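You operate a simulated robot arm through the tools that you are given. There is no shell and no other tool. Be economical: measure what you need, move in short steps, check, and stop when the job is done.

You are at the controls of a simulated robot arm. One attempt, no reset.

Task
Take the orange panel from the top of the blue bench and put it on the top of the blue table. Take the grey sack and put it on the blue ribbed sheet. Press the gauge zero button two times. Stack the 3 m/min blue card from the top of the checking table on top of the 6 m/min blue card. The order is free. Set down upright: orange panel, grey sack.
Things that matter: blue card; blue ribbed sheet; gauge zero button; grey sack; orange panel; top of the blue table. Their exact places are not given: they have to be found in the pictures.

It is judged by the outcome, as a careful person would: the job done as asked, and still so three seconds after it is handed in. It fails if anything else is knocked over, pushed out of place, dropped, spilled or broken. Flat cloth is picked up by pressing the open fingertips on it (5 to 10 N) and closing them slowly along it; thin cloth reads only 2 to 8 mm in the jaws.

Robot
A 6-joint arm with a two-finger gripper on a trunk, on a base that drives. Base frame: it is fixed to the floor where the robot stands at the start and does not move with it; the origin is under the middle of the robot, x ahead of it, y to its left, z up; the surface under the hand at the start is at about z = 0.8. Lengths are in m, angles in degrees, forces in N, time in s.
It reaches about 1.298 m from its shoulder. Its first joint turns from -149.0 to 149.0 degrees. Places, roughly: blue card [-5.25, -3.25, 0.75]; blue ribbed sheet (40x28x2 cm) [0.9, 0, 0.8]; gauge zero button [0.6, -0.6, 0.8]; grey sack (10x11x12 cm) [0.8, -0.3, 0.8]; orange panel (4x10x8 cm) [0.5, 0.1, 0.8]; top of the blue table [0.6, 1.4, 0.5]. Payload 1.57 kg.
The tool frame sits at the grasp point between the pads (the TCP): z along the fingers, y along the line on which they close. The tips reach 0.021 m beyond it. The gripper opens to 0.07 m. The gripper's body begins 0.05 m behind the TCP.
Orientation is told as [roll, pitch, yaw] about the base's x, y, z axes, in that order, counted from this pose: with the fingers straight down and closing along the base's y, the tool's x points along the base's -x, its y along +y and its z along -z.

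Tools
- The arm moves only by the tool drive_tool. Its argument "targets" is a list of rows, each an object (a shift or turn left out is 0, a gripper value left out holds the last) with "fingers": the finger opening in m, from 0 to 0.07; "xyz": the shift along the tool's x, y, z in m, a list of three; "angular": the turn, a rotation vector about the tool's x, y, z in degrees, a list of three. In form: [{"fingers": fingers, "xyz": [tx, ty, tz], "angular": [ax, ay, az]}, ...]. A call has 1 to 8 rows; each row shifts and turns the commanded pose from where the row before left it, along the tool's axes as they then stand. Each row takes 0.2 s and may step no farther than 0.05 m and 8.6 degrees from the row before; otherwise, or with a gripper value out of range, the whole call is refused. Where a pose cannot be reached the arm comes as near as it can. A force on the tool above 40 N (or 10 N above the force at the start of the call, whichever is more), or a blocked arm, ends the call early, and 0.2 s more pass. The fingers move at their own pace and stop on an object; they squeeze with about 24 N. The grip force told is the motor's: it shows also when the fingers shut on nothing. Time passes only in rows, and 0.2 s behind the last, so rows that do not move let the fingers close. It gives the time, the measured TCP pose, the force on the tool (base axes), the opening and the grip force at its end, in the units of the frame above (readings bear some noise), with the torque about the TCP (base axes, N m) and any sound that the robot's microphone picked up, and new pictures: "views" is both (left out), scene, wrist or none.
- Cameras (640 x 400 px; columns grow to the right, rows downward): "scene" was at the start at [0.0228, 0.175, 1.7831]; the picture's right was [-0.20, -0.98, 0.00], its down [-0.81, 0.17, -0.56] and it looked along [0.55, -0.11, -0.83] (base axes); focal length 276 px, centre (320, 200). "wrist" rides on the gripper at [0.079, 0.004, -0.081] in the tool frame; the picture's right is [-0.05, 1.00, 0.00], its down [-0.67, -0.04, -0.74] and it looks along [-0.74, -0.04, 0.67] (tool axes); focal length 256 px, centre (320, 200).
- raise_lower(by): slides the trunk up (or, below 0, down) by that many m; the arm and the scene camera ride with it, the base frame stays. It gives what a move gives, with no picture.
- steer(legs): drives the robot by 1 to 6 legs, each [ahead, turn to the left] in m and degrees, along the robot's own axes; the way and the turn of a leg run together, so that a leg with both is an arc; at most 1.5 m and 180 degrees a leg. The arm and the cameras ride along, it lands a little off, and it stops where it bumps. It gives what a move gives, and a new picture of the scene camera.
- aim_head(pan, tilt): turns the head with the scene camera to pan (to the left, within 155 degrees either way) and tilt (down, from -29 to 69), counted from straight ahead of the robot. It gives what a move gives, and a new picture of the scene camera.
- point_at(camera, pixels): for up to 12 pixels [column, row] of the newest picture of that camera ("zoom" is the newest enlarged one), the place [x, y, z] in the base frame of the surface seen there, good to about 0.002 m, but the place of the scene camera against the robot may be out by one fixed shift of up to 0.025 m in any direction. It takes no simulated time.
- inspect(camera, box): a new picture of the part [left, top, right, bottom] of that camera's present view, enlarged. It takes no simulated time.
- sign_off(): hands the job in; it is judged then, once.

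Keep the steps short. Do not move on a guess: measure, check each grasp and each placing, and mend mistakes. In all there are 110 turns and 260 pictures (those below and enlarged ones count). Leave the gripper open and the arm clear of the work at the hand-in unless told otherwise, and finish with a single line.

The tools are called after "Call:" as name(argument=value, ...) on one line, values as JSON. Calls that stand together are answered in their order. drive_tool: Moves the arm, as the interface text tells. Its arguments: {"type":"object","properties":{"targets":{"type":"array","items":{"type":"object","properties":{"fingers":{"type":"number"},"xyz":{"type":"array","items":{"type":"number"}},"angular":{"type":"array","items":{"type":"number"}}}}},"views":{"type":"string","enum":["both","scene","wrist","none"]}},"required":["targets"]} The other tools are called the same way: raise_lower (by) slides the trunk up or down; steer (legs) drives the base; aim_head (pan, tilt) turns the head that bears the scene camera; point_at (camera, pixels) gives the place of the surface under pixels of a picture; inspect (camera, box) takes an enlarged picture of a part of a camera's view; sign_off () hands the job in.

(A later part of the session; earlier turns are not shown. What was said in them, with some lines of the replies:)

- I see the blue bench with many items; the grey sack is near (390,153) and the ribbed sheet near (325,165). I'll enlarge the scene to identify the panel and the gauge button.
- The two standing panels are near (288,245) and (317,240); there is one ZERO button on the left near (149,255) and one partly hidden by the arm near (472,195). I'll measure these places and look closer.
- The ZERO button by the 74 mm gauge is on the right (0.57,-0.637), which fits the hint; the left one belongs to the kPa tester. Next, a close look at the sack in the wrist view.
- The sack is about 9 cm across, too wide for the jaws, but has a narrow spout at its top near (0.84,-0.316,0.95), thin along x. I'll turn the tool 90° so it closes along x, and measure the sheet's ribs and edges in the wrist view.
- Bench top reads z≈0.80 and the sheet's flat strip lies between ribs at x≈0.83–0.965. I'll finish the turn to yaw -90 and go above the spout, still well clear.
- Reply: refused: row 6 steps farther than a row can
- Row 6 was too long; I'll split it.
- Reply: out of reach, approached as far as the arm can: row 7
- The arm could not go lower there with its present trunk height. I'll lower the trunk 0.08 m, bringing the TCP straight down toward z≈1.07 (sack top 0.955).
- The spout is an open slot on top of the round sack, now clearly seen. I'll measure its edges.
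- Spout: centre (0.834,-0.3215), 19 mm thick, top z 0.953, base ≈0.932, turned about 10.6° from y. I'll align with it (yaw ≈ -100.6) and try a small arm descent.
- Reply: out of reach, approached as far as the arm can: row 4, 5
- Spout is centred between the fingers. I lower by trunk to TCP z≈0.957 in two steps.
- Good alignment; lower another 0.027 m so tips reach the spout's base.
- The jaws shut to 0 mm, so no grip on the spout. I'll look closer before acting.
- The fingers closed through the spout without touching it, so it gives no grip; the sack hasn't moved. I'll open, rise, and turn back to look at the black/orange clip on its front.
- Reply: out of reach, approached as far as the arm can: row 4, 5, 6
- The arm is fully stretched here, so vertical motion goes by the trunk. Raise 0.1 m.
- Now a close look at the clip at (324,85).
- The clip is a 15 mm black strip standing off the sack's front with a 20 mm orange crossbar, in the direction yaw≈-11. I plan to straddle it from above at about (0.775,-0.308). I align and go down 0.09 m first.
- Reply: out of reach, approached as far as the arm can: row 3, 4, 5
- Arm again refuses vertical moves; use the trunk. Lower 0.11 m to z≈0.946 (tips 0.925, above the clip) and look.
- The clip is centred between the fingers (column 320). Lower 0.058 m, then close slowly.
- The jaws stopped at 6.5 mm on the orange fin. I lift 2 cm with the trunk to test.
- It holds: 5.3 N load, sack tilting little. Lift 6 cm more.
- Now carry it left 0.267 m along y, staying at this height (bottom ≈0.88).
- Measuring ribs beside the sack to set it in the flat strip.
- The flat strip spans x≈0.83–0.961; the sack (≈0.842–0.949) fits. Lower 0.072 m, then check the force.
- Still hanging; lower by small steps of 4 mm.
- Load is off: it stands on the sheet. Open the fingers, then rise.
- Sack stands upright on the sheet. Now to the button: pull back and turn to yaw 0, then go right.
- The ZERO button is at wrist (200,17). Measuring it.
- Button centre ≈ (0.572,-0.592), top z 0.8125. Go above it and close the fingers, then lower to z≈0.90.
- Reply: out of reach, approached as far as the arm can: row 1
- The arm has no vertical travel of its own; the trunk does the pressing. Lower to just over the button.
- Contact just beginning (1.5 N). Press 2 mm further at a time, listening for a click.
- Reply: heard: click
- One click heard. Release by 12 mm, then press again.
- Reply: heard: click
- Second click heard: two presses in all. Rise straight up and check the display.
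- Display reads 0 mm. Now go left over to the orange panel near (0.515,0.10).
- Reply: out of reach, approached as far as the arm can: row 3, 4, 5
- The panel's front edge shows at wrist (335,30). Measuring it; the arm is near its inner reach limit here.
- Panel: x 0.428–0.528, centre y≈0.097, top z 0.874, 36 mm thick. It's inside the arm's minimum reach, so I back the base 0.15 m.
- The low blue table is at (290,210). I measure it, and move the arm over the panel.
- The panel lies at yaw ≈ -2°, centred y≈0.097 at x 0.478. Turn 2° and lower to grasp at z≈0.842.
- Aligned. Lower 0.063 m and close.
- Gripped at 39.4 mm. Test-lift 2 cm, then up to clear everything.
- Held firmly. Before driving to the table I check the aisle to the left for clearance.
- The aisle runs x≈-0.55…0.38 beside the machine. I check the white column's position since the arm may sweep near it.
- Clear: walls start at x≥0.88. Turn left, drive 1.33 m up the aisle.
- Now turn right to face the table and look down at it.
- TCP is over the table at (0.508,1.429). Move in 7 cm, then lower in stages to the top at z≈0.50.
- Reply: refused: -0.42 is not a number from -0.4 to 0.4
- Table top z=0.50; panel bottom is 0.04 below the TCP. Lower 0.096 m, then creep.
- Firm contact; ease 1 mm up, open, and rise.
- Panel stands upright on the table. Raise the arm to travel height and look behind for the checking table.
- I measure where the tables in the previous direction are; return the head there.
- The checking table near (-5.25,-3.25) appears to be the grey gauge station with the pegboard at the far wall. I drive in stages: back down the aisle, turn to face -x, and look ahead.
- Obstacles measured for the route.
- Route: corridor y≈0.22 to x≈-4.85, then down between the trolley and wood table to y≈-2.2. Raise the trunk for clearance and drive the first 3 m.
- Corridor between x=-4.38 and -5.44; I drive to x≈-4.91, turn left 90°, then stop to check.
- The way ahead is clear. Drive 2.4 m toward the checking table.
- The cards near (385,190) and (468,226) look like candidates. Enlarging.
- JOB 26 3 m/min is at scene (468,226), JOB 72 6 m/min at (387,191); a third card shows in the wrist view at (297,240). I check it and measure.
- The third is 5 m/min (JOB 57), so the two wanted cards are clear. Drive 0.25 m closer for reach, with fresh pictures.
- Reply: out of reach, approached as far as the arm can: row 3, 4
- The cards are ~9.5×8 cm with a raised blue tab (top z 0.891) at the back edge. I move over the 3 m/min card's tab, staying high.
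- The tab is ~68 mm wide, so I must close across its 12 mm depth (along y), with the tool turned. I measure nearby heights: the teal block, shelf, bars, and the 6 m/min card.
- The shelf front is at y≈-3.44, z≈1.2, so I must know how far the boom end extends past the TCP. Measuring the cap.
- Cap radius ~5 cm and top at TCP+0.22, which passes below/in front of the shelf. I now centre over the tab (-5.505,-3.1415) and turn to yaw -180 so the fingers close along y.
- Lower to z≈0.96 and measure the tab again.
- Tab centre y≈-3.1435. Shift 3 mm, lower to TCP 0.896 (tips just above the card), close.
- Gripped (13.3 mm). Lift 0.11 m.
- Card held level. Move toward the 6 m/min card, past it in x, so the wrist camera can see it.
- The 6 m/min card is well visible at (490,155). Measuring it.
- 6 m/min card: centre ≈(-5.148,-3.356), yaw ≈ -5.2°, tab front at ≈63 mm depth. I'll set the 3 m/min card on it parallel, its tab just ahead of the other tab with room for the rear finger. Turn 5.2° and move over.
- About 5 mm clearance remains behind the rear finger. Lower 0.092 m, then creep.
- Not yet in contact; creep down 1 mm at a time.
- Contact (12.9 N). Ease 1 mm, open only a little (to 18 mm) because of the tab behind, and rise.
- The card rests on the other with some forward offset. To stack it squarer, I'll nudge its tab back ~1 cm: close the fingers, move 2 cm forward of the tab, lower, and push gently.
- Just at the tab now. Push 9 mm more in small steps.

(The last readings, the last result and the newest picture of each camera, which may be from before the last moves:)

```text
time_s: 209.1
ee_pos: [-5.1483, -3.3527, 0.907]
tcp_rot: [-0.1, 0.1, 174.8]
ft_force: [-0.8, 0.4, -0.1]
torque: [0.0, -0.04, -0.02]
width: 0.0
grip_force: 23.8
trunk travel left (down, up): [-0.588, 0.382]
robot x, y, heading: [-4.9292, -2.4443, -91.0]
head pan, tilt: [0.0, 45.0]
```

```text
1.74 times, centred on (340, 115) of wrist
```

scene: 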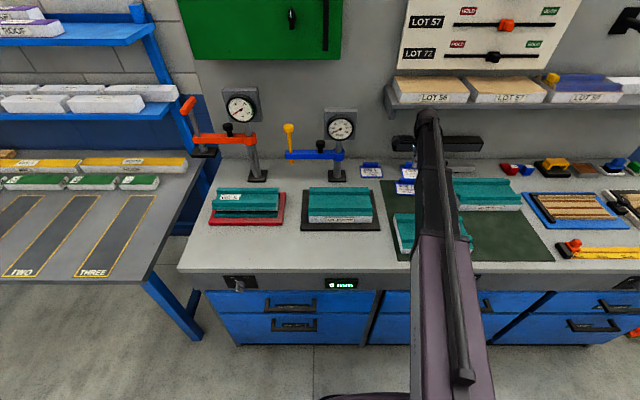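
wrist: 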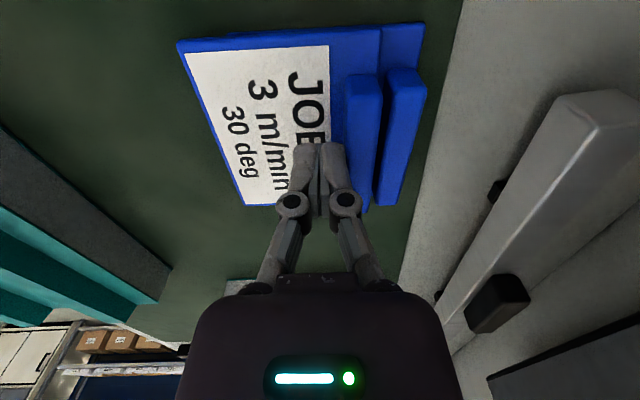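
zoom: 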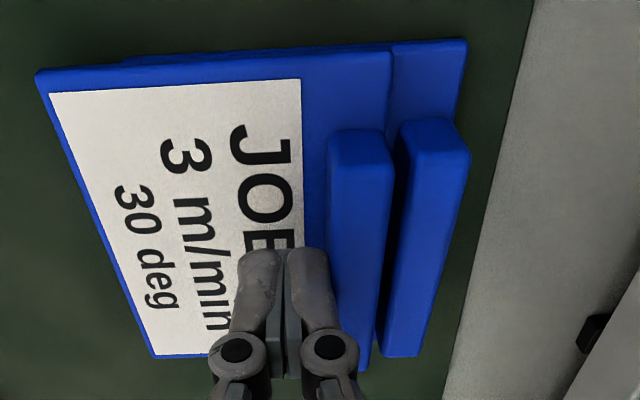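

Cards now sit nearly aligned. Back off 5 mm, rise clear, open the gripper and check.

Call:
drive_tool(targets=[{"xyz": [0, -0.003, 0]}, {"xyz": [0, -0.003, 0]}], views="none")

Call:
raise_lower(by=0.12)

Call:
drive_tool(targets=[{"fingers": 0.07, "xyz": [0, -0.045, 0]}, {"xyz": [0, -0.045, 0]}, {"xyz": [0, -0.045, 0]}, {"xyz": [0.04, 0, 0]}, {"xyz": [0.04, 0, 0]}, {"xyz": [0.04, 0, 0]}, {}], views="both")

Call:
inspect(camera="scene", box=[340, 140, 500, 260])

```text
time_s: 209.7
ee_pos: [-5.1461, -3.3471, 0.9071]
tcp_rot: [-0.1, 0.0, 174.9]
ft_force: [-0.7, 0.2, -0.4]
torque: [-0.02, 0.02, 0.01]
width: 0.0
grip_force: 24.0
trunk travel left (down, up): [-0.588, 0.382]
robot x, y, heading: [-4.9305, -2.4429, -90.9]
head pan, tilt: [0.0, 45.0]
```

```text
time_s: 211.2
ee_pos: [-5.1474, -3.3466, 1.0268]
tcp_rot: [-0.1, -0.1, 174.7]
ft_force: [0.7, 0.6, 0.0]
torque: [0.04, -0.03, -0.01]
width: 0.0
grip_force: 24.2
trunk travel left (down, up): [-0.708, 0.262]
robot x, y, heading: [-4.9292, -2.4431, -90.8]
head pan, tilt: [0.0, 45.0]
```

```text
time_s: 212.8
ee_pos: [-5.0156, -3.2225, 1.0264]
tcp_rot: [-0.1, -0.1, 174.8]
ft_force: [-0.7, 0.7, -0.1]
torque: [-0.01, -0.02, 0.0]
width: 0.0699
grip_force: 0.0
trunk travel left (down, up): [-0.708, 0.262]
robot x, y, heading: [-4.9281, -2.4441, -90.8]
head pan, tilt: [0.0, 45.0]
```

scene: 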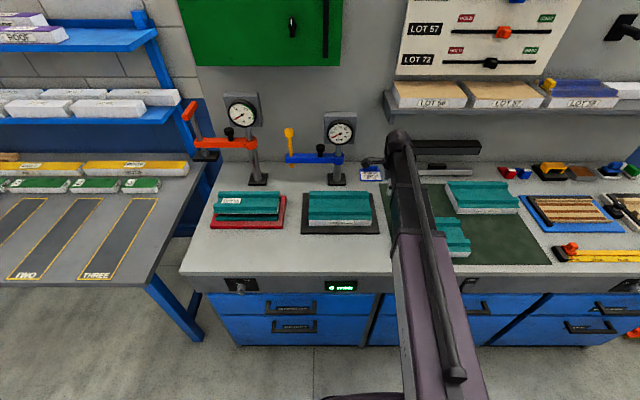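
wrist: 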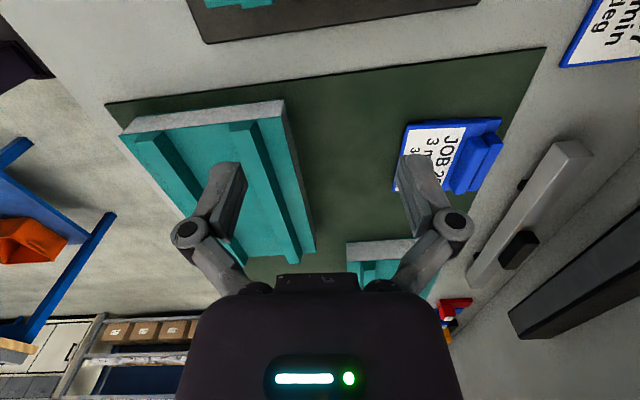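

```text
3.33 times, centred on (420, 200) of scene
```

zoom: 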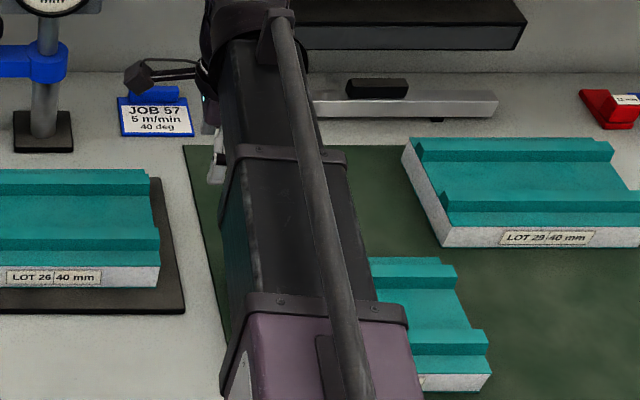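

Stack is in place; I verify it lies flat.

Call:
inspect(camera="wrist", box=[380, 100, 520, 210])

Call:
point_at(camera="wrist", pixels=[[412, 128], [462, 126], [400, 160], [462, 170], [480, 160], [493, 122], [440, 135]])

```text
3.64 times, centred on (450, 155) of wrist
```

zoom: 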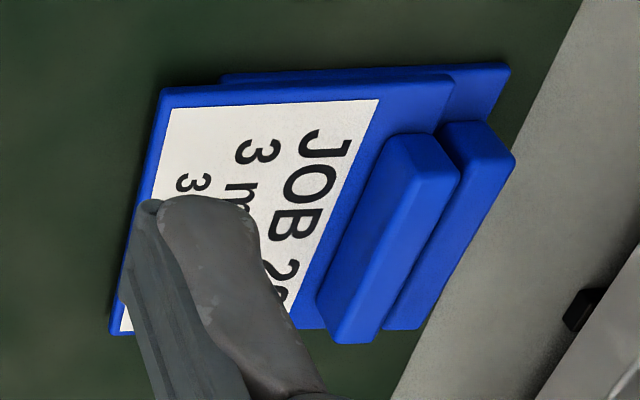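

```text
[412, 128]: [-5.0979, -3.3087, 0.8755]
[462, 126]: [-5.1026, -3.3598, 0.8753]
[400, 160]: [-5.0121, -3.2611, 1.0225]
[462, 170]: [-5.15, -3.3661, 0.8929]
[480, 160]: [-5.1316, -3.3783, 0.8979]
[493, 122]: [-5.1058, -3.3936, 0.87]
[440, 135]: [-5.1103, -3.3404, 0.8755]
```

The 3 m/min card lies flat (z 0.8755 at both ends) on the 6 m/min card, the gripper is open and the arm is clear. Handing in.

Call:
sign_off()

```text
The job is handed in.
```

The job is handed in: the orange panel stands on the blue table, the grey sack stands on the ribbed sheet, the gauge zero button was pressed twice (two clicks heard, display at 0 mm), and the 3 m/min card lies flat on the 6 m/min card, about 1.5 cm forward because of the lower card's tab.
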